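You operate a simulated robot arm through the tools that you are given. There is no shell and no other tool.

You run a simulated robot arm. Do the job below in one go: nothing can be reset, and whatever is moved stays where it is left.

## Task
Press the measuring table's orange oil button 2 times, then move the table to blue, then yellow, and lock it.
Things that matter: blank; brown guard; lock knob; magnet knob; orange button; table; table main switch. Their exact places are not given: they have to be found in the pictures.

The check looks at the end state, three seconds after you hand in, the way a careful person would. Anything else that was tipped, shoved, dropped, spilled or broken makes it a failure.

## Robot
A 7-joint arm with a two-finger parallel gripper on a trunk, on a base that drives. Base frame: it is fixed to the floor where the robot stands at the start and does not move with it; the origin is under the middle of the robot, x ahead of it, y to its left, z up. Readings come in cm, rad, newtons and seconds.
With the tool pointing down near the work surface it reaches from about 10 to 58 cm from the robot's upright axis, wherever it stands. Its first joint turns from -2.897 to 2.897 rad. Places, roughly: blank [-275, -100, 100]; brown guard [-190, -150, 100]; lock knob [-220, -110, 80]; magnet knob [-250, -120, 90]; orange button [-230, -100, 80]; table [-220, -140, 90]; table main switch [-200, -140, 80]. Payload 1.57 kg.
Tool frame: the origin (TCP) lies between the finger pads and is the grasp point; the fingertips stand 3 cm ahead of it; z points along the fingers, y is the line along which they close. Largest opening 8 cm; finger width 1.7, thickness 1.2; the body of the gripper, 4 by 8.2 cm, starts 8 cm behind the TCP.
Orientation is that of the tool frame in the base frame, as a unit quaternion [x, y, z, w]. With the fingers straight down and closing along the base's y, the tool's x points along the base's -x, its y along +y and its z along -z.

## Interface
- The arm moves only by the tool drive_tool. Its argument "plan" is a list of rows, each a list of 7 numbers: the turn, a rotation vector about the tool's x, y, z in degrees, then the shift along the tool's x, y, z in cm, then the closure, from 0 (fully open) to 1 (shut). In form: [[wx, wy, wz, dx, dy, dz, hand], ...]. A call has 1 to 20 rows; each row is the pose to reach, as a shift and turn from the pose commanded when the call began, along the tool's axes at that moment. A row lasts 0.2 s, in which the tool goes at most 5 cm and 0.15 rad; a call with a longer step from one row to the next is refused whole, and so is a gripper value outside its range. Where a pose cannot be reached the arm comes as near as it can. A force on the tool above 40 N (or 10 N above the force at the start of the call, whichever is more), or a blocked arm, ends the call early, and 0.2 s more pass. Each finger travels about 7.2 cm/s and halts on what it meets, pressing with about 33 N; the grip force reading is that of the motor and also rises with nothing between the fingers. The clock runs only during rows and for 0.2 s after the last one: add rows that repeat a pose to give the fingers time. It gives the time, the measured TCP pose, the force on the tool (base axes), the opening and the grip force at its end, in the units of the frame above (readings bear some noise), with the torque about the TCP (base axes, N m) and any sound that the robot's microphone picked up, and new pictures: "views" is both (left out), scene, wrist or none.
- Cameras (640 x 400 px; columns grow to the right, rows downward): "scene" is now at [25.32, 0.92, 157.37]; the picture's right is [0.01, -1.00, 0.00], its down [-0.73, -0.01, -0.68] and it looks along [0.68, 0.01, -0.73] (base axes); focal length 262 px, centre (320, 200). "wrist" rides on the gripper at [7.2, -0.7, -12.2] in the tool frame; the picture's right is [0.09, 1.00, 0.00], its down [-0.84, 0.08, -0.54] and it looks along [-0.54, 0.05, 0.84] (tool axes); focal length 238 px, centre (320, 200).
- slide_trunk(by): slides the trunk up (or, below 0, down) by that many cm; the arm and the scene camera ride with it, the base frame stays. It gives what a move gives, with no picture.
- base_move(legs): drives the robot by 1 to 6 legs, each [ahead, left, turn to the left] in cm, cm and rad, along the robot's own axes; the way and the turn of a leg run together, so that a leg with both is an arc; at most 150 cm and 3.142 rad a leg. The arm and the cameras ride along, it lands a little off, and it stops where it bumps. It gives what a move gives, and a new picture of the scene camera.
- turn_head(pan, tilt): turns the head with the scene camera to pan (to the left, within 1.501 rad either way) and tilt (down, from -0.506 to 1.204), counted from straight ahead of the robot. It gives what a move gives, and a new picture of the scene camera.
- locate(camera, pixels): for up to 12 pixels [column, row] of the newest picture of that camera ("zoom" is the newest enlarged one), the place [x, y, z] in the base frame of the surface seen there, good to about 0.2 cm, but the place of the scene camera against the robot may be out by one fixed shift of up to 1.8 cm in any direction. It takes no simulated time.
- close_up(camera, box): a new picture of the part [left, top, right, bottom] of that camera's present view, enlarged. It takes no simulated time.
- close_job(): hands the job in; it is judged then, once.

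Unless the task says otherwise, let go and move clear before handing in.

The tools are called after "Call:" by a JSON object that holds its "fn" and its "kwargs". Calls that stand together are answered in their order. drive_tool: Moves the arm, as the interface text tells. Its arguments: {"type":"object","properties":{"plan":{"type":"array","items":{"type":"array","items":{"type":"number"}}},"views":{"type":"string","enum":["both","scene","wrist","none"]}},"required":["plan"]} The other tools are called the same way: slide_trunk (by) slides the trunk up or down; base_move (legs) drives the base; turn_head (pan, tilt) turns the head that bears the scene camera; locate (camera, pixels) gives the place of the surface under pixels of a picture; close_up (camera, box) takes an enlarged picture of a part of a camera's view; close_job () hands the job in.

At the start:

```text
time_s: 0.0
ee_pos: [36.22, 1.58, 98.72]
orientation: [0.0, 1.0, 0.001, 0.0]
wrist_force: [0.2, 0.4, -0.5]
moment: [-0.03, -0.01, -0.02]
gripper_width: 8.0
grasp_force: 0.0
trunk travel left (down, up): [-79.8, 19.2]
robot x, y, heading: [0.01, -0.22, -0.0]
head pan, tilt: [0.009, 0.817]
```

scene: 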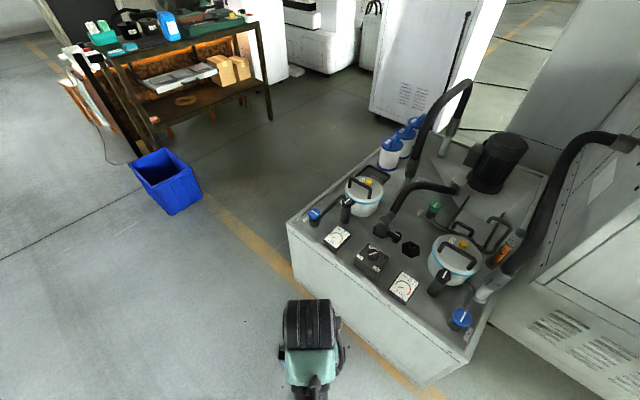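
wrist: 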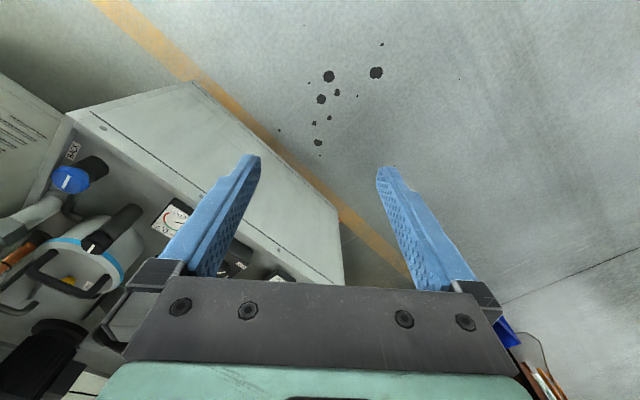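

The scene shows an oil unit and a bench ahead of the robot, but the measuring table should lie behind and to the right at about (-220,-130). I'll turn the head to look around before driving.

Call:
{"fn": "turn_head", "kwargs": {"pan": -1.5, "tilt": 0.5}}

```text
time_s: 1.6
ee_pos: [36.23, 1.47, 98.96]
orientation: [0.001, 1.0, 0.0, 0.0]
wrist_force: [0.1, 0.3, -0.3]
moment: [0.03, 0.0, 0.02]
gripper_width: 8.0
grasp_force: 0.0
trunk travel left (down, up): [-79.8, 19.2]
robot x, y, heading: [0.09, -0.17, -0.003]
head pan, tilt: [-1.499, 0.499]
```

scene: 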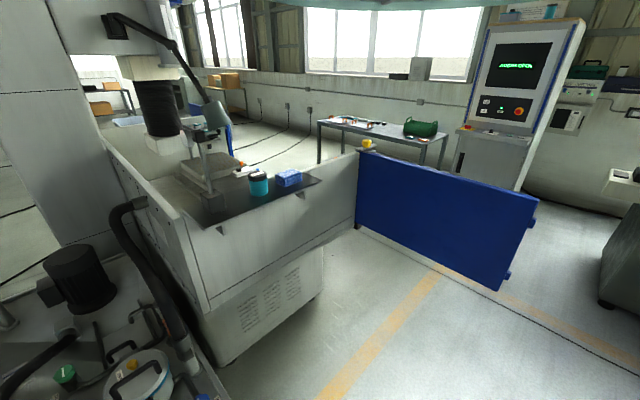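

The view at pan -1.5 shows a grinding machine on the right and free floor beyond. The table is further behind, so I'll turn the robot in place to the right and look again.

Call:
{"fn": "base_move", "kwargs": {"legs": [[0, 0, -1.3]]}}

Call:
{"fn": "turn_head", "kwargs": {"pan": -1.3, "tilt": 0.5}}

```text
time_s: 5.2
ee_pos: [11.1, -34.58, 98.85]
orientation: [0.606, 0.796, 0.0, 0.0]
wrist_force: [0.8, 0.7, 0.5]
moment: [-0.01, 0.0, 0.0]
gripper_width: 7.99
grasp_force: 0.0
trunk travel left (down, up): [-79.8, 19.2]
robot x, y, heading: [-0.03, -0.09, -1.297]
head pan, tilt: [-1.499, 0.499]
```

scene: 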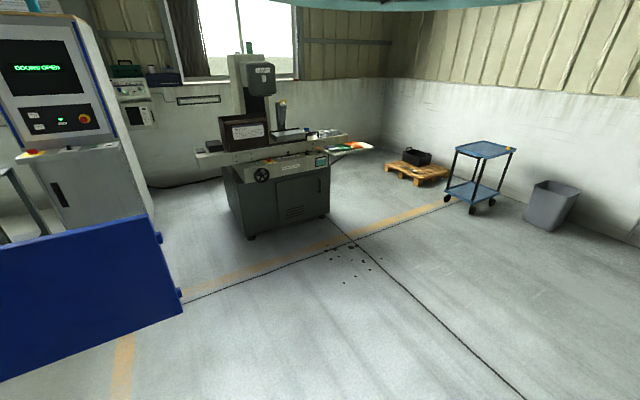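

```text
time_s: 6.0
ee_pos: [11.07, -34.48, 98.9]
orientation: [0.606, 0.795, 0.0, 0.0]
wrist_force: [0.7, -0.3, -0.4]
moment: [0.0, 0.01, 0.02]
gripper_width: 8.0
grasp_force: 0.0
trunk travel left (down, up): [-79.8, 19.2]
robot x, y, heading: [0.45, 0.06, -1.301]
head pan, tilt: [-1.3, 0.499]
```

scene: 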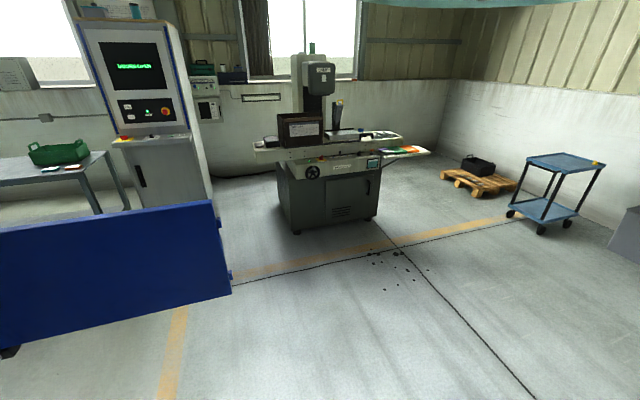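

The surface grinder at about pixel (330,170) lies in the direction of the listed places. I'll zoom in and locate its parts.

Call:
{"fn": "close_up", "kwargs": {"camera": "scene", "box": [240, 40, 440, 240]}}

Call:
{"fn": "locate", "kwargs": {"camera": "scene", "pixels": [[330, 230], [373, 165], [314, 172], [300, 135], [262, 150], [340, 190], [230, 210], [545, 190], [220, 270], [405, 150], [390, 250]]}}

```text
2.00 times, centred on (340, 140) of scene
```

zoom: 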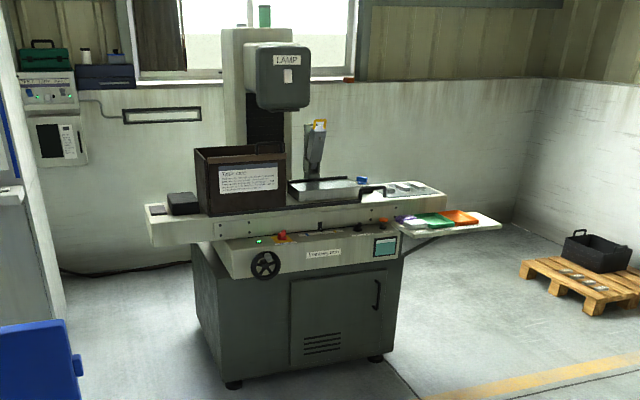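

```text
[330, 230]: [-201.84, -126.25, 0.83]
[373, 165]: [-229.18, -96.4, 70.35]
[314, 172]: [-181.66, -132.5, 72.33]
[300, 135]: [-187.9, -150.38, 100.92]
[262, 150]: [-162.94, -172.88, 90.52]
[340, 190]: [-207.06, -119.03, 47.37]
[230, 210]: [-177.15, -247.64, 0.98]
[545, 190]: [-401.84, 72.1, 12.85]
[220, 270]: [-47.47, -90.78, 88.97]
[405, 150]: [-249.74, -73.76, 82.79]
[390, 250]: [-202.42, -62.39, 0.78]
```

The machine's front runs from about (-181,-132) to (-229,-96), so it faces along (0.6,0.8). I'll drive to about (-160,-45), facing it with heading about -2.21.

Call:
{"fn": "base_move", "kwargs": {"legs": [[0, 0, -1.555], [100, 0, 0], [64, 0, 0], [0, 0, 0.645]]}}

Call:
{"fn": "turn_head", "kwargs": {"pan": 0.0, "tilt": 0.7}}

```text
time_s: 19.8
ee_pos: [-177.48, -77.66, 99.1]
orientation: [0.893, 0.45, 0.0, 0.001]
wrist_force: [0.6, -0.1, -0.2]
moment: [0.0, -0.03, -0.02]
gripper_width: 8.0
grasp_force: 0.1
trunk travel left (down, up): [-79.8, 19.2]
robot x, y, heading: [-157.1, -47.69, -2.208]
head pan, tilt: [-1.3, 0.499]
```

scene: 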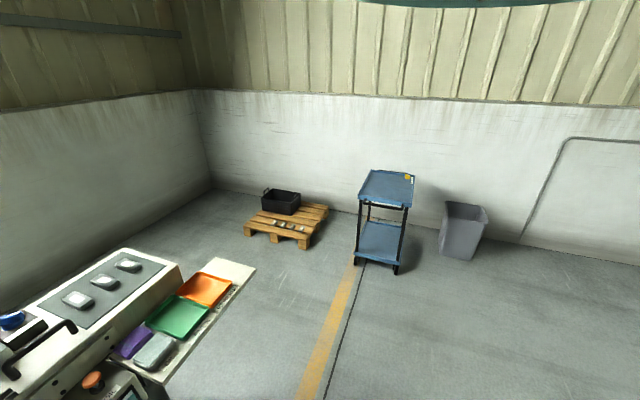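

```text
time_s: 21.3
ee_pos: [-177.5, -77.83, 98.94]
orientation: [0.893, 0.45, 0.0, 0.0]
wrist_force: [-0.5, -0.4, -0.3]
moment: [0.01, 0.01, 0.01]
gripper_width: 8.0
grasp_force: 0.1
trunk travel left (down, up): [-79.8, 19.2]
robot x, y, heading: [-157.11, -47.89, -2.208]
head pan, tilt: [0.0, 0.7]
```

scene: 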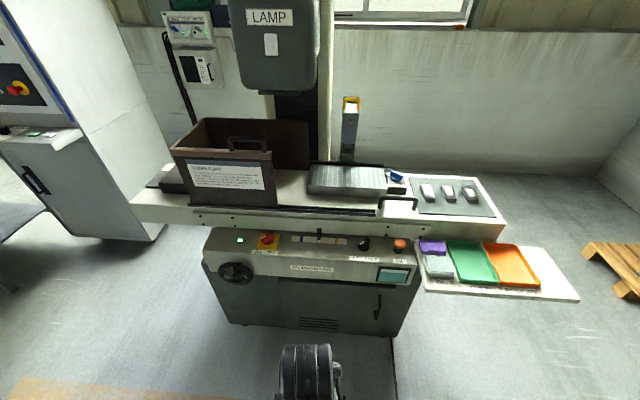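

Now the machine is fully in view: the orange button at about (400,245), a dark knob at (363,244), a red/yellow main switch at (267,240), a handwheel at (235,272), and a pointer and colour scale at (319,237). I'll enlarge these.

Call:
{"fn": "close_up", "kwargs": {"camera": "scene", "box": [200, 220, 360, 320]}}

Call:
{"fn": "close_up", "kwargs": {"camera": "scene", "box": [300, 190, 440, 290]}}

Call:
{"fn": "close_up", "kwargs": {"camera": "scene", "box": [140, 100, 340, 220]}}

Call:
{"fn": "close_up", "kwargs": {"camera": "scene", "box": [290, 150, 510, 250]}}

```text
4.00 times, centred on (280, 270) of scene
```

zoom: 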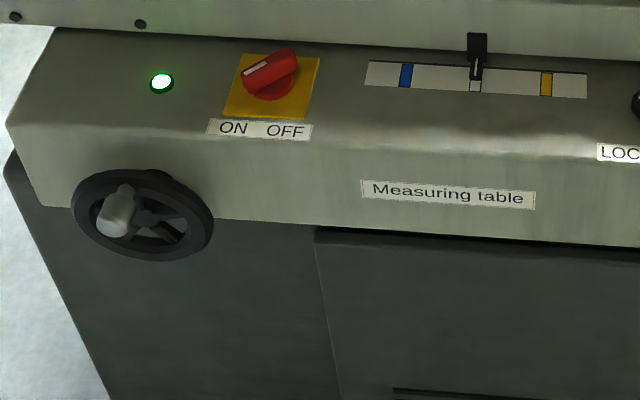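

```text
4.00 times, centred on (370, 240) of scene
```

zoom: 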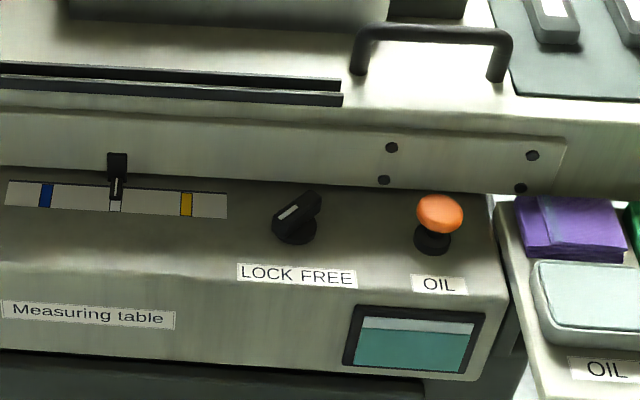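

```text
3.20 times, centred on (240, 160) of scene
```

zoom: 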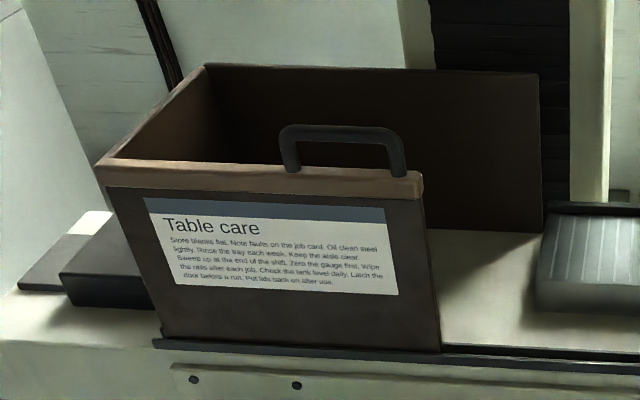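

```text
2.91 times, centred on (400, 200) of scene
```

zoom: 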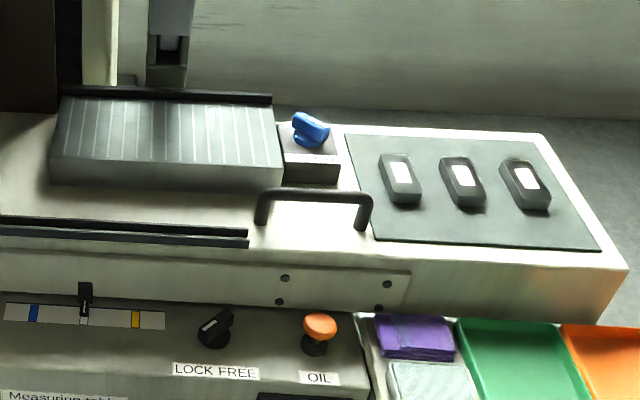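

The lock knob, oil button and pointer with its scale (blue left, yellow right) are clear, and the blue magnet knob sits at (397,176). I'll locate the key points from here and read the sign closely before moving nearer.

Call:
{"fn": "locate", "kwargs": {"camera": "scene", "pixels": [[400, 244], [363, 243], [267, 239], [235, 272], [319, 233], [302, 239], [337, 240], [397, 176], [390, 200], [243, 143], [345, 180], [315, 208]]}}

Call:
{"fn": "close_up", "kwargs": {"camera": "scene", "box": [180, 155, 270, 205]}}

Call:
{"fn": "close_up", "kwargs": {"camera": "scene", "box": [340, 225, 420, 275]}}

Call:
{"fn": "close_up", "kwargs": {"camera": "scene", "box": [285, 222, 365, 272]}}

Call:
{"fn": "close_up", "kwargs": {"camera": "scene", "box": [300, 90, 420, 210]}}

Call:
{"fn": "close_up", "kwargs": {"camera": "scene", "box": [140, 0, 360, 120]}}

```text
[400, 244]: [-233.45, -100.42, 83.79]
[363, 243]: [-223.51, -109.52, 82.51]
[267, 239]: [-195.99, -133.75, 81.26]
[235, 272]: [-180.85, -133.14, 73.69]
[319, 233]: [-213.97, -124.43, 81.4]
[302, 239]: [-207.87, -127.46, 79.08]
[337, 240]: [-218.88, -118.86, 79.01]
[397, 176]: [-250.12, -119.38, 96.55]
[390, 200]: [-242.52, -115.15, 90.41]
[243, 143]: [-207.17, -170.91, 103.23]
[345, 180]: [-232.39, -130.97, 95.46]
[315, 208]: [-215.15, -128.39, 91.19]
```

```text
7.11 times, centred on (225, 180) of scene
```

zoom: 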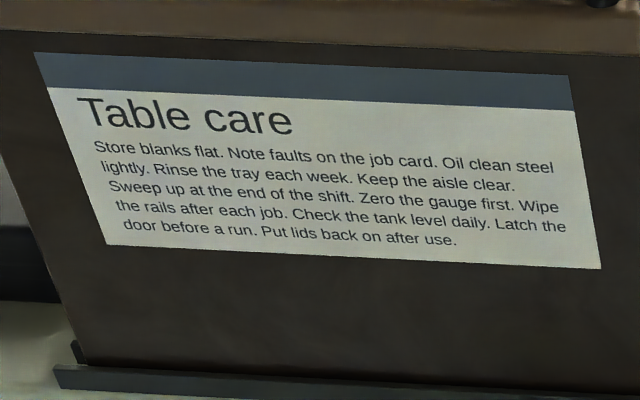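

```text
8.00 times, centred on (380, 250) of scene
```

zoom: 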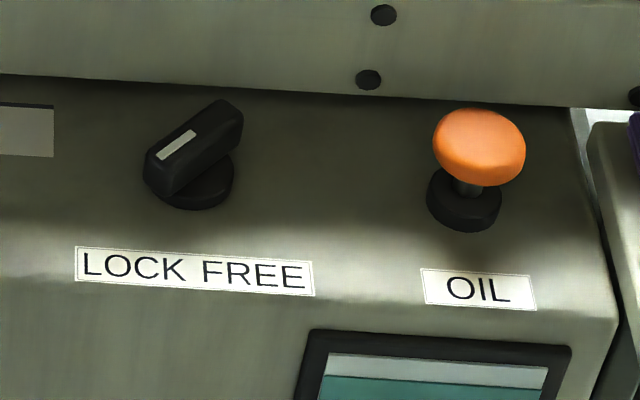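

```text
8.00 times, centred on (325, 247) of scene
```

zoom: 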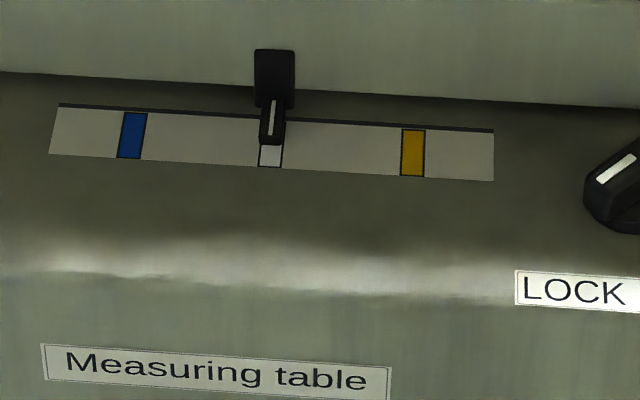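

```text
3.33 times, centred on (360, 150) of scene
```

zoom: 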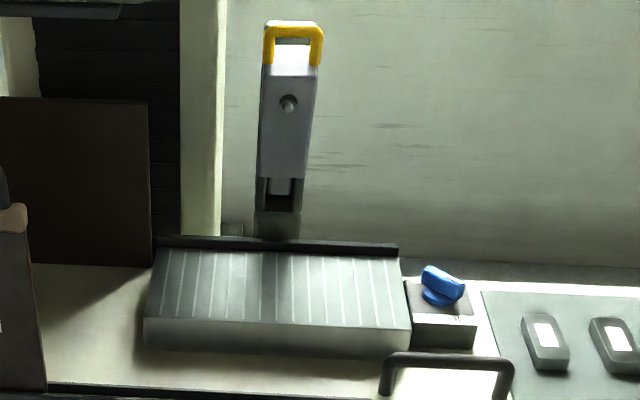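

```text
2.91 times, centred on (250, 60) of scene
```

zoom: 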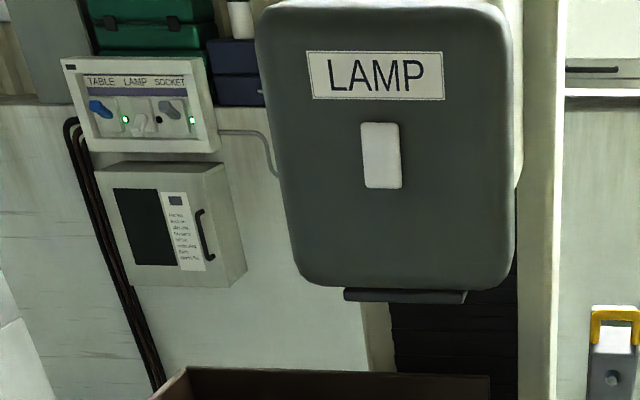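

The lock knob's white mark points to LOCK, so the table is presently locked, and the chuck is empty. I'll read the wall box notes and inspect inside the guard before touching anything.

Call:
{"fn": "close_up", "kwargs": {"camera": "scene", "box": [165, 45, 225, 95]}}

Call:
{"fn": "close_up", "kwargs": {"camera": "scene", "box": [155, 10, 225, 54]}}

Call:
{"fn": "close_up", "kwargs": {"camera": "scene", "box": [130, 150, 210, 220]}}

Call:
{"fn": "close_up", "kwargs": {"camera": "scene", "box": [360, 255, 440, 305]}}

Call:
{"fn": "close_up", "kwargs": {"camera": "scene", "box": [380, 160, 440, 210]}}

Call:
{"fn": "close_up", "kwargs": {"camera": "scene", "box": [220, 222, 300, 292]}}

```text
8.00 times, centred on (195, 70) of scene
```

zoom: 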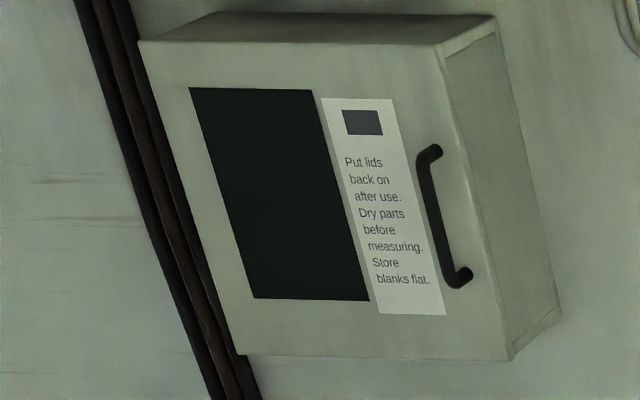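

```text
9.09 times, centred on (190, 32) of scene
```

zoom: 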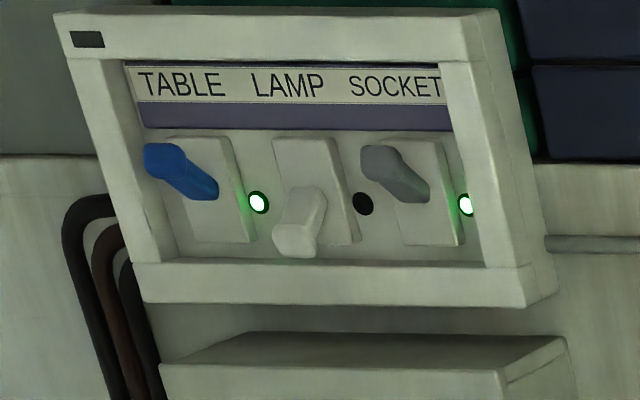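

```text
5.71 times, centred on (170, 185) of scene
```

zoom: 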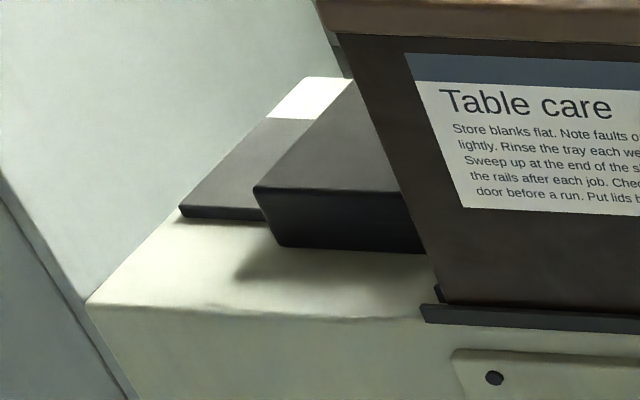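

```text
8.00 times, centred on (400, 280) of scene
```

zoom: 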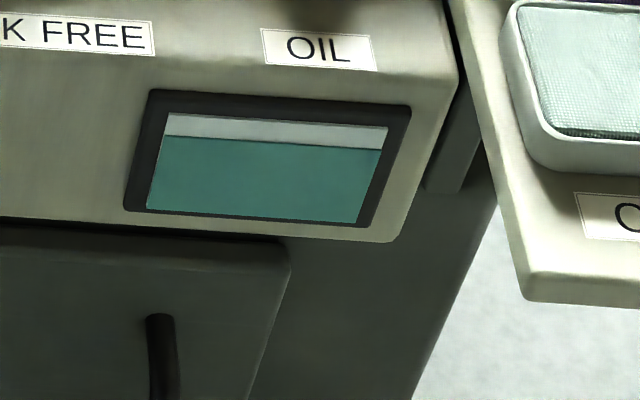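

```text
8.00 times, centred on (410, 185) of scene
```

zoom: 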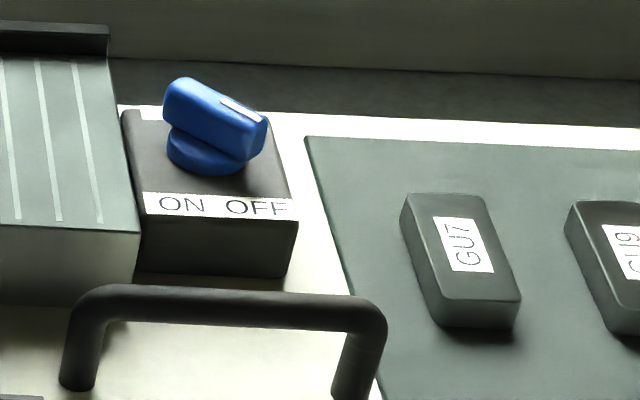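

```text
5.71 times, centred on (260, 257) of scene
```

zoom: 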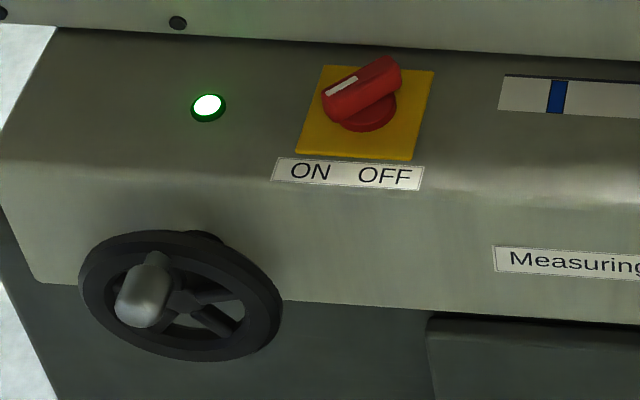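

The readings so far: main switch ON, magnet OFF, table pointer midway between blue and yellow (about 7 cm from each), and lock knob on LOCK. I'll locate some points along the front to get the machine's exact direction before driving closer.

Call:
{"fn": "turn_head", "kwargs": {"pan": 0.0, "tilt": 0.75}}

Call:
{"fn": "slide_trunk", "kwargs": {"by": 8}}

```text
time_s: 21.9
ee_pos: [-177.45, -77.81, 98.83]
orientation: [0.893, 0.45, 0.0, 0.001]
wrist_force: [0.1, 0.1, 0.1]
moment: [-0.03, 0.01, 0.01]
gripper_width: 7.99
grasp_force: 0.1
trunk travel left (down, up): [-79.8, 19.2]
robot x, y, heading: [-157.16, -47.55, -2.203]
head pan, tilt: [0.0, 0.75]
```

scene: 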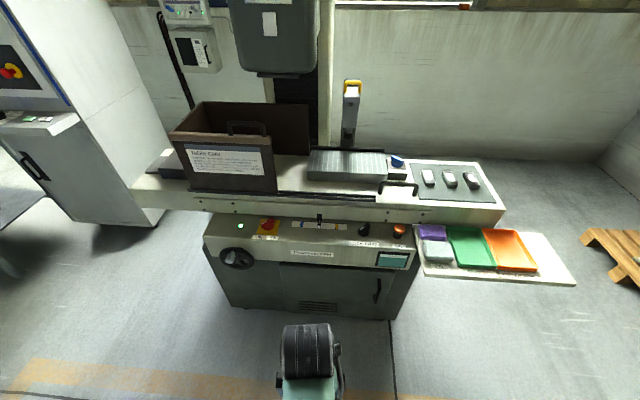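

```text
time_s: 23.1
ee_pos: [-177.5, -77.76, 106.87]
orientation: [0.893, 0.45, -0.001, 0.001]
wrist_force: [0.0, -0.7, -0.4]
moment: [-0.02, -0.04, 0.02]
gripper_width: 8.0
grasp_force: 0.1
trunk travel left (down, up): [-87.8, 11.2]
robot x, y, heading: [-157.19, -47.77, -2.211]
head pan, tilt: [0.0, 0.75]
```

I'll locate points along the table's front face and the cabinet's foot.

Call:
{"fn": "locate", "kwargs": {"camera": "scene", "pixels": [[150, 198], [220, 207], [440, 214], [495, 215], [215, 253], [370, 261], [225, 305], [380, 318], [318, 254], [230, 275], [400, 270], [430, 270]]}}

```text
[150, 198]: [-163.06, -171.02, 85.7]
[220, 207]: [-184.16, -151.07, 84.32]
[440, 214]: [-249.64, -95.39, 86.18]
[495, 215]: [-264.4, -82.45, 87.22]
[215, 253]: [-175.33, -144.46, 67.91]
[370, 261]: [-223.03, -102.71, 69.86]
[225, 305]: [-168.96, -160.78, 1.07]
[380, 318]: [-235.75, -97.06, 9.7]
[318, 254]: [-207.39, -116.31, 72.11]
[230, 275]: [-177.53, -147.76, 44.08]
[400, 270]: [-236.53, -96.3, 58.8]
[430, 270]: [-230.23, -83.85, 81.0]
```

The front runs along (-0.762,0.648), so the facing heading is -2.276; the oil button is about 90 cm ahead and a tray sits to the right of it. I'll square up and drive in part-way.

Call:
{"fn": "base_move", "kwargs": {"legs": [[0, 0, -0.067], [40, -9, 0]]}}

Call:
{"fn": "turn_head", "kwargs": {"pan": 0.0, "tilt": 0.95}}

```text
time_s: 26.1
ee_pos: [-212.43, -101.17, 107.0]
orientation: [0.908, 0.42, 0.001, 0.0]
wrist_force: [0.1, 0.3, -0.3]
moment: [0.05, 0.02, 0.03]
gripper_width: 8.0
grasp_force: 0.0
trunk travel left (down, up): [-87.8, 11.2]
robot x, y, heading: [-190.44, -72.26, -2.275]
head pan, tilt: [0.0, 0.75]
```

scene: 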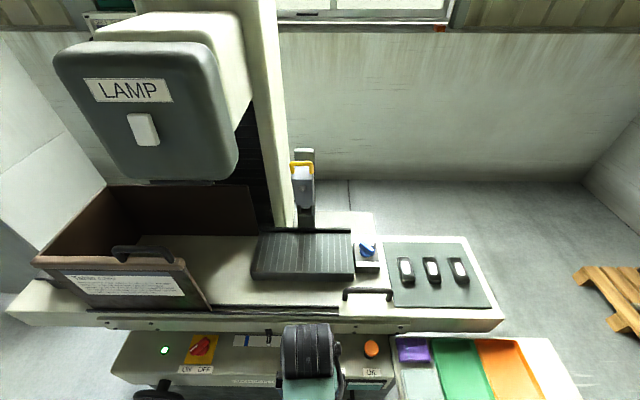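

```text
time_s: 26.8
ee_pos: [-212.39, -101.22, 106.92]
orientation: [0.908, 0.419, 0.0, 0.0]
wrist_force: [-0.6, 0.6, 0.4]
moment: [-0.01, 0.02, 0.05]
gripper_width: 7.98
grasp_force: 0.0
trunk travel left (down, up): [-87.8, 11.2]
robot x, y, heading: [-190.13, -72.67, -2.278]
head pan, tilt: [0.0, 0.949]
```

scene: 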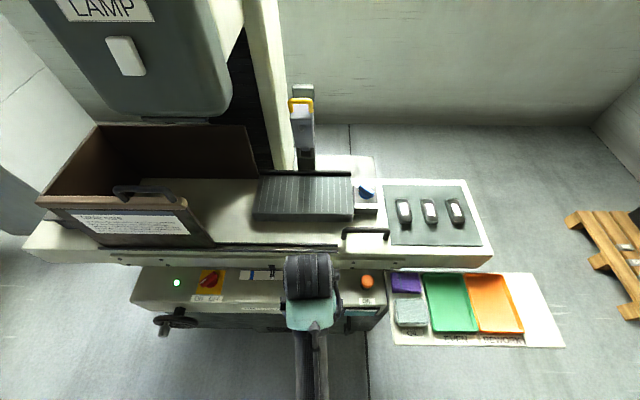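

The robot is square to the machine with the orange button at (367,282) within reach. I'll move the tool above it, closing the fingers, and check with the wrist camera.

Call:
{"fn": "drive_tool", "kwargs": {"plan": [[0, 0, 0, -2, -3, 0, 0.3], [0, 0, 0, -4, -6, 0, 0.6], [0, 0, 0, -5, -9, 0, 1], [0, 0, 0, -6, -12, 0, 1], [0, 0, 0, -7, -15, 0, 1], [0, 0, 0, -7, -15, 0, 1]]}}

```text
time_s: 28.2
ee_pos: [-228.25, -96.9, 106.91]
orientation: [0.907, 0.42, 0.0, 0.001]
wrist_force: [-0.2, -0.6, -1.0]
moment: [-0.01, 0.01, -0.01]
gripper_width: 0.0
grasp_force: 20.9
trunk travel left (down, up): [-87.8, 11.2]
robot x, y, heading: [-190.12, -72.96, -2.274]
head pan, tilt: [0.0, 0.949]
```

scene: 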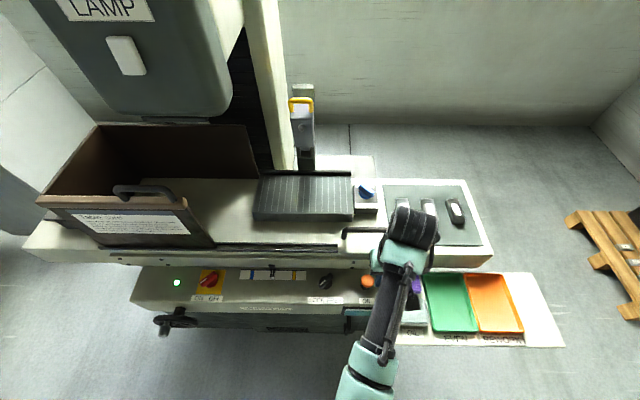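
wrist: 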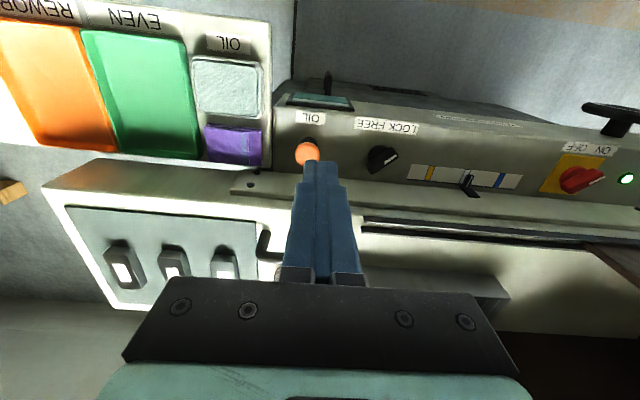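

In the wrist picture the orange button is at (307,153), the lock knob at (382,157), the pointer at (468,183). I'll locate them for exact base positions.

Call:
{"fn": "locate", "kwargs": {"camera": "wrist", "pixels": [[307, 150], [304, 158], [384, 155], [378, 168], [465, 178], [431, 173], [500, 180], [262, 240], [310, 120], [330, 145], [250, 185], [580, 180]]}}

Call:
{"fn": "close_up", "kwargs": {"camera": "wrist", "box": [260, 100, 420, 200]}}

Call:
{"fn": "close_up", "kwargs": {"camera": "wrist", "box": [390, 120, 550, 220]}}

```text
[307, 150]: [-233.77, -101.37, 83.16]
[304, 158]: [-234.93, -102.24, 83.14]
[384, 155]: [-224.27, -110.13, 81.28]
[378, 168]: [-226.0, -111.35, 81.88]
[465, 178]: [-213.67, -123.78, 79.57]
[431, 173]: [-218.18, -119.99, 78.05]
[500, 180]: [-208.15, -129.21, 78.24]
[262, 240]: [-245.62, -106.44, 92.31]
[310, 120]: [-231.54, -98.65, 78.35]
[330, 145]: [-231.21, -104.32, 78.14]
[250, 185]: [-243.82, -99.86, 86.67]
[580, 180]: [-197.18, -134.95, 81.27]
```

```text
4.00 times, centred on (340, 150) of wrist
```

zoom: 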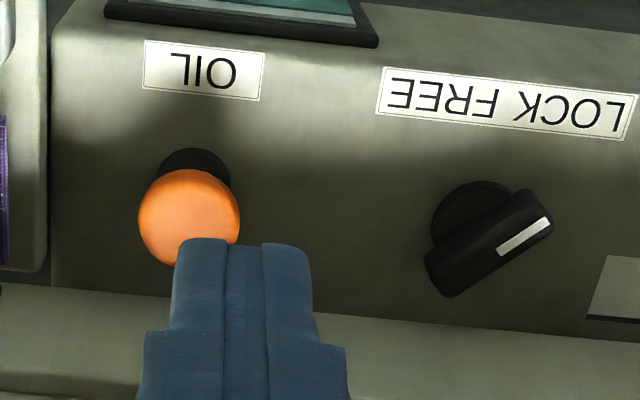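

```text
4.00 times, centred on (470, 170) of wrist
```

zoom: 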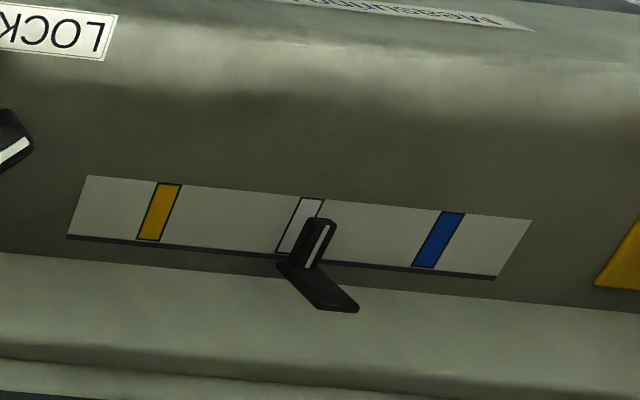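

The button's top centre is about (-234.3,-101.8,83.2) and the panel top is horizontal at z≈78. I'll move the closed fingertips over it and down to about 3 cm above.

Call:
{"fn": "drive_tool", "kwargs": {"plan": [[0, 0, 0, -4, -1, 1, 1], [0, 0, 0, -7.65, -1.43, 4, 1], [0, 0, 0, -7.65, -1.43, 8.5, 1], [0, 0, 0, -7.65, -1.43, 13, 1], [0, 0, 0, -7.65, -1.43, 17, 1], [0, 0, 0, -7.65, -1.43, 17, 1]]}}

Call:
{"fn": "close_up", "kwargs": {"camera": "wrist", "box": [240, 80, 400, 180]}}

```text
time_s: 29.6
ee_pos: [-234.17, -101.51, 90.11]
orientation: [0.907, 0.42, -0.001, 0.0]
wrist_force: [-0.8, -0.7, 0.2]
moment: [-0.03, 0.03, -0.02]
gripper_width: 0.0
grasp_force: 21.0
trunk travel left (down, up): [-87.8, 11.2]
robot x, y, heading: [-190.17, -72.51, -2.277]
head pan, tilt: [0.0, 0.949]
```

scene: 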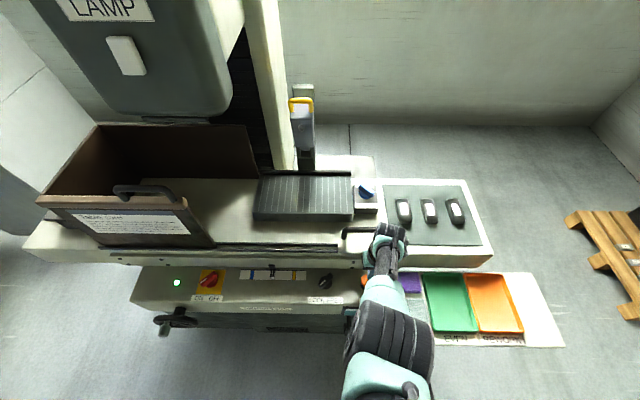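
wrist: 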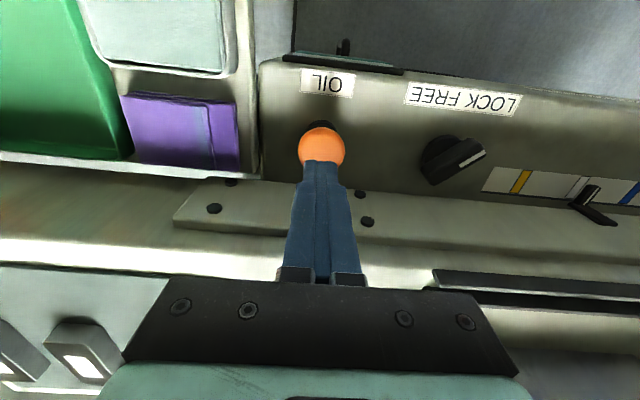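

```text
4.00 times, centred on (320, 130) of wrist
```

zoom: 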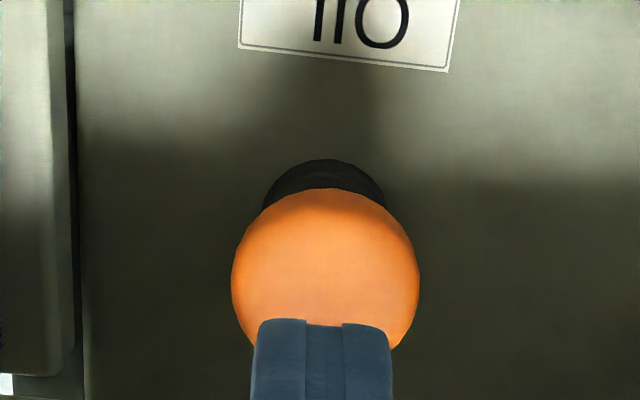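

The fingertips are just over the button at (322,150). I'll check its centre with a locate before pressing.

Call:
{"fn": "locate", "kwargs": {"camera": "wrist", "pixels": [[322, 130], [322, 150], [300, 147], [343, 147], [322, 158]]}}

```text
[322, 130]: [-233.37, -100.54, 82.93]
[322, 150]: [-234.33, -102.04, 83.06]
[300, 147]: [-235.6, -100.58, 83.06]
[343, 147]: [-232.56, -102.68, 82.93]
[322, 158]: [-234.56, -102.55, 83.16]
```

The tip is centred on the button within a few millimetres. I'll press slowly by about 0.9 cm past contact and back off, listening for a click.

Call:
{"fn": "drive_tool", "kwargs": {"plan": [[0, 0, 0, -0.2, 0, 2.5, 1], [0, 0, 0, -0.2, 0, 3.7, 1], [0, 0, 0, -0.2, 0, 4.1, 1], [0, 0, 0, -0.2, 0, 4.4, 1], [0, 0, 0, -0.2, 0, 4.7, 1], [0, 0, 0, -0.2, 0, 4.7, 1]]}}

```text
time_s: 31.0
ee_pos: [-233.0, -100.8, 88.3]
orientation: [0.908, 0.42, 0.0, -0.001]
wrist_force: [0.2, 0.0, -0.1]
moment: [0.01, -0.03, 0.03]
gripper_width: 0.0
grasp_force: 21.2
out of reach, approached as far as the arm can: row 1, 2, 3, 4, 5, 6
trunk travel left (down, up): [-87.8, 11.2]
robot x, y, heading: [-190.32, -72.77, -2.279]
head pan, tilt: [0.0, 0.949]
```

scene: 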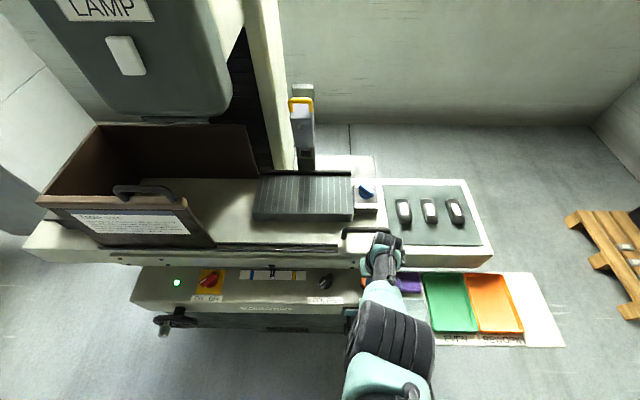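
wrist: 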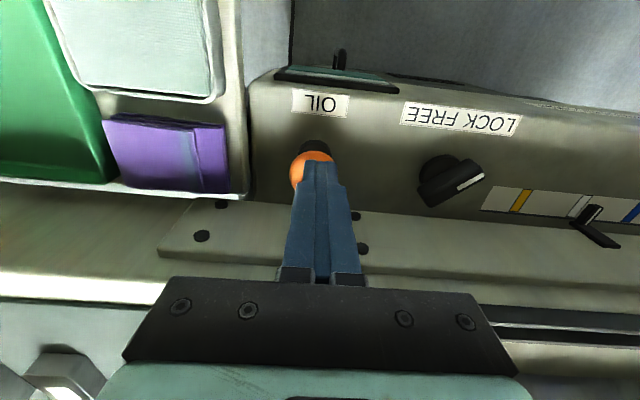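

The arm ran out of reach before touching the button (tip still at z≈85). I'll lift and retract the tool, then lower the trunk and drive 10 cm closer.

Call:
{"fn": "drive_tool", "kwargs": {"plan": [[0, 0, 0, 0, 0, -4, 1], [0, 0, 0, 0, 0, -8, 1], [0, 0, 0, 2, 2, -12, 1], [0, 0, 0, 5, 4, -15, 1], [0, 0, 0, 8, 7, -18, 1], [0, 0, 0, 11, 10, -20, 1], [0, 0, 0, 13, 13, -22, 1], [0, 0, 0, 15, 15, -24, 1], [0, 0, 0, 15, 15, -24, 1]], "views": "none"}}

Call:
{"fn": "slide_trunk", "kwargs": {"by": -13}}

Call:
{"fn": "base_move", "kwargs": {"legs": [[8, 0, 0]]}}

```text
refused: row 5 steps farther than a row can; nothing moved
```

```text
time_s: 31.8
ee_pos: [-233.03, -100.77, 84.26]
orientation: [0.907, 0.421, 0.006, -0.001]
wrist_force: [15.5, 9.8, 37.5]
moment: [0.15, -0.27, 0.0]
gripper_width: 0.01
grasp_force: 21.2
trunk travel left (down, up): [-82.8, 16.2]
robot x, y, heading: [-190.38, -72.81, -2.276]
head pan, tilt: [0.0, 0.949]
heard: click
stopped: the force on the tool passed its limit at 125 N (the readings are from after the stop); the commanded pose is now the measured one
```

```text
time_s: 32.9
ee_pos: [-237.22, -105.75, 83.54]
orientation: [0.907, 0.42, 0.014, -0.003]
wrist_force: [-0.3, -0.1, -0.2]
moment: [0.0, -0.01, -0.01]
gripper_width: 0.0
grasp_force: 21.5
trunk travel left (down, up): [-82.8, 16.2]
robot x, y, heading: [-194.14, -77.7, -2.269]
head pan, tilt: [0.0, 0.949]
stopped in leg 1: the force on the tool passed its limit at 69 N (the readings are from after the stop); the commanded pose is now the measured one
```

scene: 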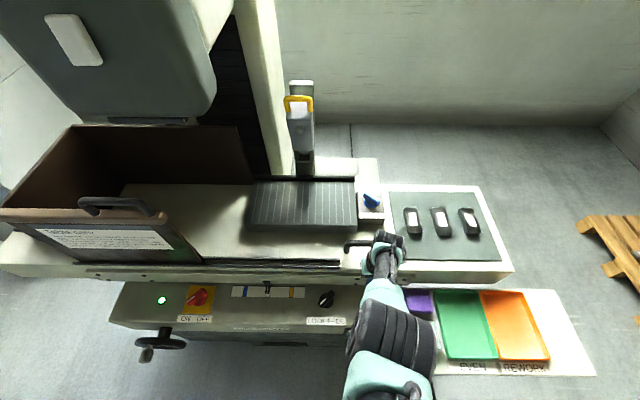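

My chained calls were a mistake: the lift was refused, so the trunk lowered the tool onto the button (one click heard) and the base then pushed the tool against the table edge. I must count that as one press; now I'll lift straight up by itself and inspect.

Call:
{"fn": "drive_tool", "kwargs": {"plan": [[0, 0, 0, 0, 0, -1.5, 1], [0, 0, 0, 0, 0, -4, 1], [0, 0, 0, 0, 0, -8, 1], [0, 0, 0, 0, 0, -12, 1], [0, 0, 0, 0, 0, -15, 1], [0, 0, 0, 0, 0, -15, 1]]}}

```text
time_s: 33.6
ee_pos: [-237.43, -105.57, 85.76]
orientation: [0.907, 0.419, 0.036, -0.005]
wrist_force: [2.3, 3.5, 3.1]
moment: [-0.13, 0.14, -0.09]
gripper_width: 0.02
grasp_force: 21.2
out of reach, approached as far as the arm can: row 1, 2, 3
trunk travel left (down, up): [-82.8, 16.2]
robot x, y, heading: [-194.25, -77.39, -2.271]
head pan, tilt: [0.0, 0.949]
stopped in row 3: the force on the tool passed its limit at 48 N (the readings are from after the stop); the commanded pose is now the measured one
```

scene: 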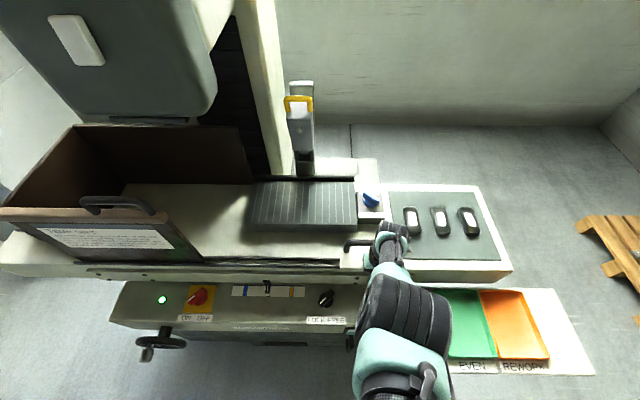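
wrist: 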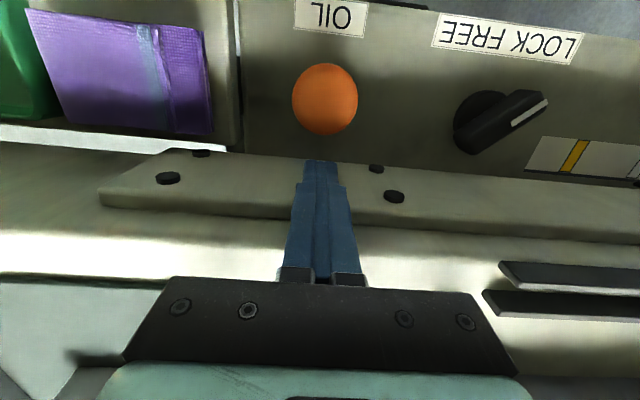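

One press registered; the fingers are now against the table's front face, just behind the button at (325,100), and the arm cannot rise straight. Raising the trunk will lift the whole arm straight up, so I'll do that in one small step.

Call:
{"fn": "slide_trunk", "kwargs": {"by": 4}}

```text
time_s: 34.4
ee_pos: [-237.56, -105.65, 89.84]
orientation: [0.907, 0.419, 0.035, -0.005]
wrist_force: [0.5, 0.7, -0.4]
moment: [0.0, 0.0, 0.02]
gripper_width: 0.0
grasp_force: 20.9
trunk travel left (down, up): [-86.8, 12.2]
robot x, y, heading: [-194.58, -77.78, -2.27]
head pan, tilt: [0.0, 0.949]
```

The tool lifted free with no force. I'll raise the trunk further to clear everything, then look.

Call:
{"fn": "slide_trunk", "kwargs": {"by": 10}}

```text
time_s: 35.7
ee_pos: [-237.44, -105.58, 99.8]
orientation: [0.907, 0.419, 0.036, -0.006]
wrist_force: [-0.3, -0.2, 0.5]
moment: [-0.01, 0.02, 0.04]
gripper_width: 0.0
grasp_force: 21.4
trunk travel left (down, up): [-96.8, 2.2]
robot x, y, heading: [-194.49, -77.98, -2.272]
head pan, tilt: [0.0, 0.949]
```

The tool is clear and free of force, tilted about 4° back. I'll straighten it while retracting it toward the robot.

Call:
{"fn": "drive_tool", "kwargs": {"plan": [[0, 0, 0, 3, 1, 0, 1], [0.3, -1, 0, 6, 2, 0, 1], [0.6, -2, 0, 9, 4, 0, 1], [0.9, -3, 0, 12, 6, 0, 1], [1.1, -4.1, 0, 14, 8, 0, 1], [1.1, -4.1, 0, 16, 10, 0, 1], [1.1, -4.1, 0, 16, 10, 0, 1]]}}

```text
time_s: 37.3
ee_pos: [-227.56, -105.88, 89.85]
orientation: [0.908, 0.419, 0.0, 0.0]
wrist_force: [0.7, 0.6, -0.5]
moment: [0.0, 0.03, 0.0]
gripper_width: 0.0
grasp_force: 21.5
out of reach, approached as far as the arm can: row 1, 2, 3, 4, 5, 6, 7
trunk travel left (down, up): [-96.8, 2.2]
robot x, y, heading: [-194.33, -77.9, -2.269]
head pan, tilt: [0.0, 0.949]
```

scene: 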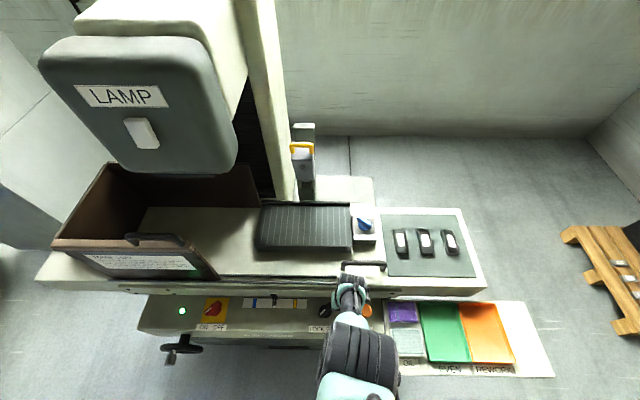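
wrist: 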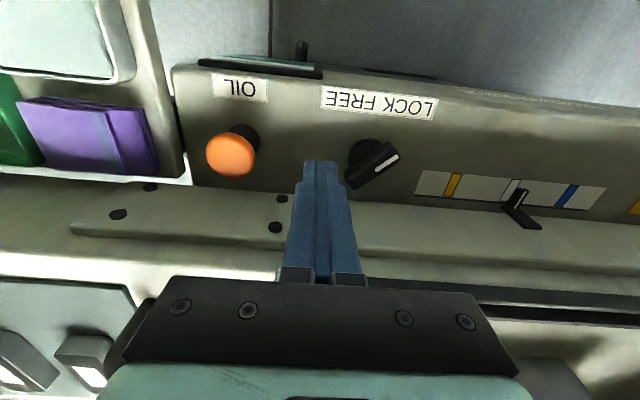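

The tool sank to z≈90 while retracting because the commanded poses were out of reach; it touches nothing, its tip is at (320,165) well above the panel. I'll try a gentle pure upward move to see if the arm is back in its normal range.

Call:
{"fn": "drive_tool", "kwargs": {"plan": [[0, 0, 0, 0.5, 0, -1, 1], [0, 0, 0, 1, 0, -2, 1], [0, 0, 0, 2, 0, -4, 1], [0, 0, 0, 2, 0, -6, 1], [0, 0, 0, 2, 0, -6, 1]], "views": "scene"}}

```text
time_s: 38.5
ee_pos: [-228.75, -106.77, 91.06]
orientation: [0.907, 0.42, -0.001, 0.0]
wrist_force: [-0.2, -0.8, 0.0]
moment: [0.03, -0.02, -0.01]
gripper_width: 0.0
grasp_force: 21.3
out of reach, approached as far as the arm can: row 1, 2, 3, 4, 5
trunk travel left (down, up): [-96.8, 2.2]
robot x, y, heading: [-194.63, -78.06, -2.274]
head pan, tilt: [0.0, 0.949]
```

scene: 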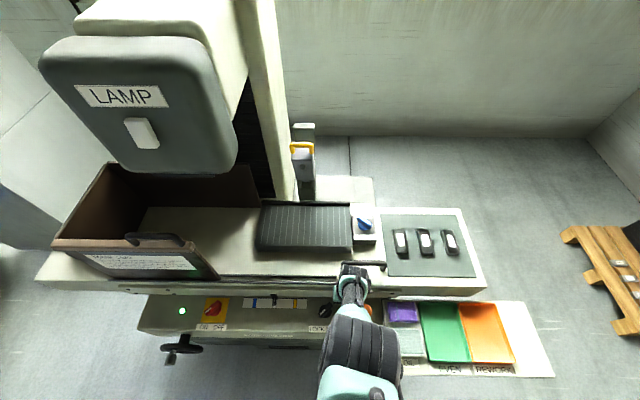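

The arm is stuck near a joint limit with the trunk this high. I'll back the robot straight away from the machine (tip at z≈88 clears the panel at 78 and the knobs at 83) and reset the arm over free floor.

Call:
{"fn": "base_move", "kwargs": {"legs": [[-45, 0, 0]]}}

```text
time_s: 41.3
ee_pos: [-199.77, -71.88, 91.11]
orientation: [0.911, 0.412, -0.001, 0.0]
wrist_force: [0.3, -0.6, 0.2]
moment: [0.01, 0.01, 0.01]
gripper_width: 0.0
grasp_force: 21.5
trunk travel left (down, up): [-96.8, 2.2]
robot x, y, heading: [-165.03, -43.61, -2.292]
head pan, tilt: [0.0, 0.949]
```

scene: 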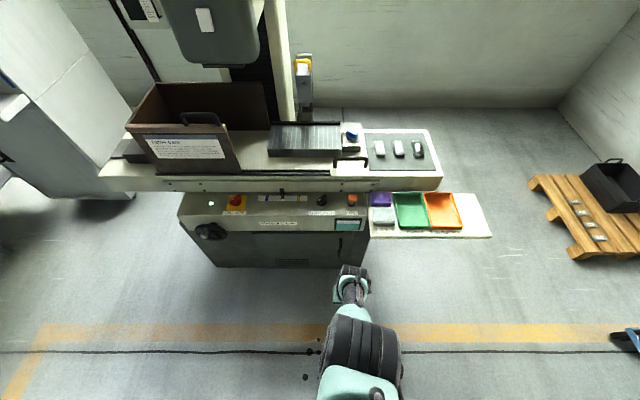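

The robot is clear. I'll enlarge the panel to verify nothing was displaced.

Call:
{"fn": "close_up", "kwargs": {"camera": "scene", "box": [170, 170, 380, 270]}}

Call:
{"fn": "close_up", "kwargs": {"camera": "scene", "box": [290, 180, 370, 240]}}

Call:
{"fn": "drive_tool", "kwargs": {"plan": [[0, 0, 0, 0, 0, 0, 1], [0, 0, 0, 0, 0, 0, 1]], "views": "none"}}

```text
3.05 times, centred on (275, 220) of scene
```

zoom: 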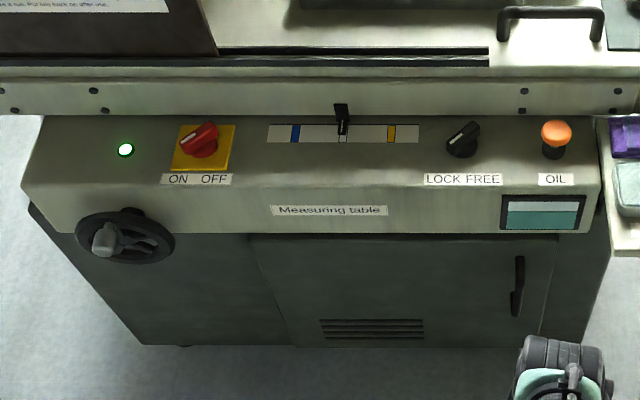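

```text
6.67 times, centred on (330, 210) of scene
```

zoom: 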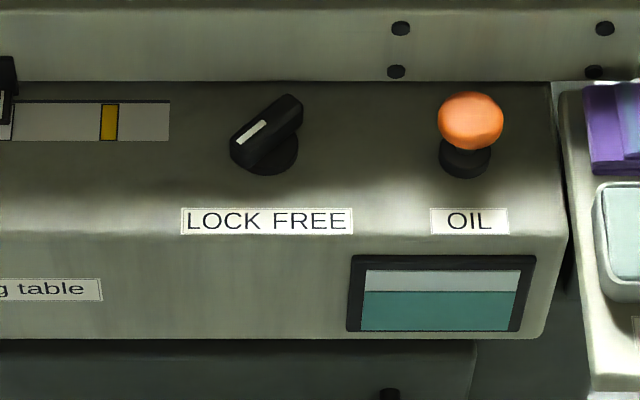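

```text
time_s: 41.9
ee_pos: [-199.79, -71.94, 91.12]
orientation: [0.911, 0.412, -0.001, 0.001]
wrist_force: [-0.4, 0.9, 0.9]
moment: [0.02, -0.01, -0.03]
gripper_width: 0.0
grasp_force: 21.3
trunk travel left (down, up): [-96.8, 2.2]
robot x, y, heading: [-164.9, -43.36, -2.29]
head pan, tilt: [0.0, 0.949]
```

Good evidence: the oil sight gauge level fell from about 80% to about 67% after the single click, so it counts presses. Now I'll test the arm's mobility over free floor with a small upward move.

Call:
{"fn": "drive_tool", "kwargs": {"plan": [[0, 0, 0, 0, 0, -1, 1], [0, 0, 0, 0, 0, -2, 1], [0, 0, 0, 0, 0, -3, 1], [0, 0, 0, 0, 0, -4, 1], [0, 0, 0, 0, 0, -4, 1]], "views": "none"}}

Call:
{"fn": "slide_trunk", "kwargs": {"by": -10}}

```text
time_s: 43.1
ee_pos: [-201.54, -73.3, 93.09]
orientation: [0.911, 0.412, -0.001, 0.001]
wrist_force: [-0.3, -0.1, 0.5]
moment: [0.0, -0.02, -0.04]
gripper_width: 0.0
grasp_force: 21.2
out of reach, approached as far as the arm can: row 1, 2, 3, 4, 5
trunk travel left (down, up): [-96.8, 2.2]
robot x, y, heading: [-165.06, -43.46, -2.286]
head pan, tilt: [0.0, 0.949]
```

```text
time_s: 44.4
ee_pos: [-201.46, -73.39, 83.01]
orientation: [0.911, 0.412, -0.001, 0.0]
wrist_force: [1.0, 0.2, -0.2]
moment: [0.01, -0.01, -0.01]
gripper_width: 0.0
grasp_force: 21.3
trunk travel left (down, up): [-86.8, 12.2]
robot x, y, heading: [-164.95, -43.29, -2.287]
head pan, tilt: [0.0, 0.949]
```

The arm rises only by moving outward, so it is folded at a limit in this posture. I'll try rising along a forward-up path (machine is still ~35 cm ahead) and see if it frees.

Call:
{"fn": "drive_tool", "kwargs": {"plan": [[0, 0, 0, -1.5, 0, -1.5, 1], [0, 0, 0, -3, 0, -3, 1], [0, 0, 0, -4.5, 0, -5, 1], [0, 0, 0, -6, 0, -7, 1], [0, 0, 0, -7.5, 0, -9, 1], [0, 0, 0, -8, 0, -11, 1], [0, 0, 0, -8, 0, -13, 1], [0, 0, 0, -8, 0, -13, 1]], "views": "none"}}

```text
time_s: 46.2
ee_pos: [-208.19, -80.41, 94.9]
orientation: [0.911, 0.412, 0.0, 0.0]
wrist_force: [0.3, 1.1, 0.7]
moment: [-0.02, 0.0, -0.01]
gripper_width: 0.0
grasp_force: 20.8
out of reach, approached as far as the arm can: row 4, 5, 6, 7, 8
trunk travel left (down, up): [-86.8, 12.2]
robot x, y, heading: [-164.63, -43.41, -2.287]
head pan, tilt: [0.0, 0.949]
```

The pattern of reachable points fits an arm stretched dead straight (about 71 cm from the shoulder), with the elbow pushed past its straight point by the collision. I'll back off a little more for room, then try stretching outward and drawing in again to flip the elbow back.

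Call:
{"fn": "base_move", "kwargs": {"legs": [[-25, 0, 0]]}}

Call:
{"fn": "drive_tool", "kwargs": {"plan": [[0, 0, 0, -1, 0, 1, 1], [0, 0, 0, -2, 0, 2, 1], [0, 0, 0, -3, 0, 3, 1], [0, 0, 0, -4, 0, 4, 1], [0, 0, 0, -4, 0, 4, 1], [0, 0, 0, -2, 0, 2, 1], [0, 0, 0, 0, 0, 0, 1], [0, 0, 0, 2, 0, -2, 1], [0, 0, 0, 4, 0, -4, 1], [0, 0, 0, 4, 0, -4, 1]], "views": "none"}}

```text
time_s: 48.0
ee_pos: [-191.92, -62.13, 94.78]
orientation: [0.91, 0.415, -0.001, 0.0]
wrist_force: [0.6, -0.2, 0.6]
moment: [0.03, 0.01, -0.01]
gripper_width: 0.0
grasp_force: 21.1
trunk travel left (down, up): [-86.8, 12.2]
robot x, y, heading: [-149.08, -24.82, -2.284]
head pan, tilt: [0.0, 0.949]
```

scene: 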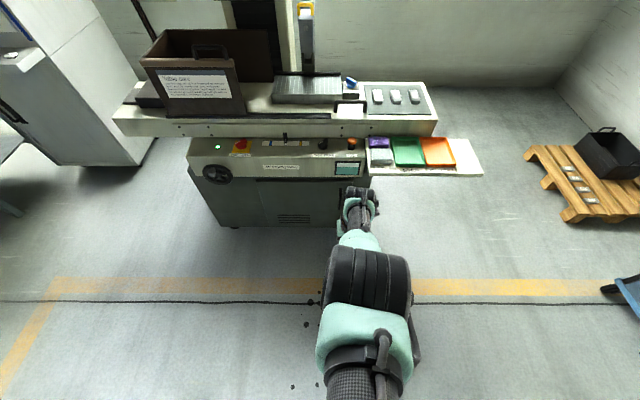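

```text
time_s: 50.2
ee_pos: [-192.66, -62.15, 95.82]
orientation: [0.91, 0.415, 0.001, -0.001]
wrist_force: [-0.5, -0.3, 0.1]
moment: [-0.02, 0.03, 0.03]
gripper_width: 0.0
grasp_force: 21.1
out of reach, approached as far as the arm can: row 1, 2, 3, 4, 5, 6, 8, 9, 10
trunk travel left (down, up): [-86.8, 12.2]
robot x, y, heading: [-149.0, -25.1, -2.282]
head pan, tilt: [0.0, 0.949]
```

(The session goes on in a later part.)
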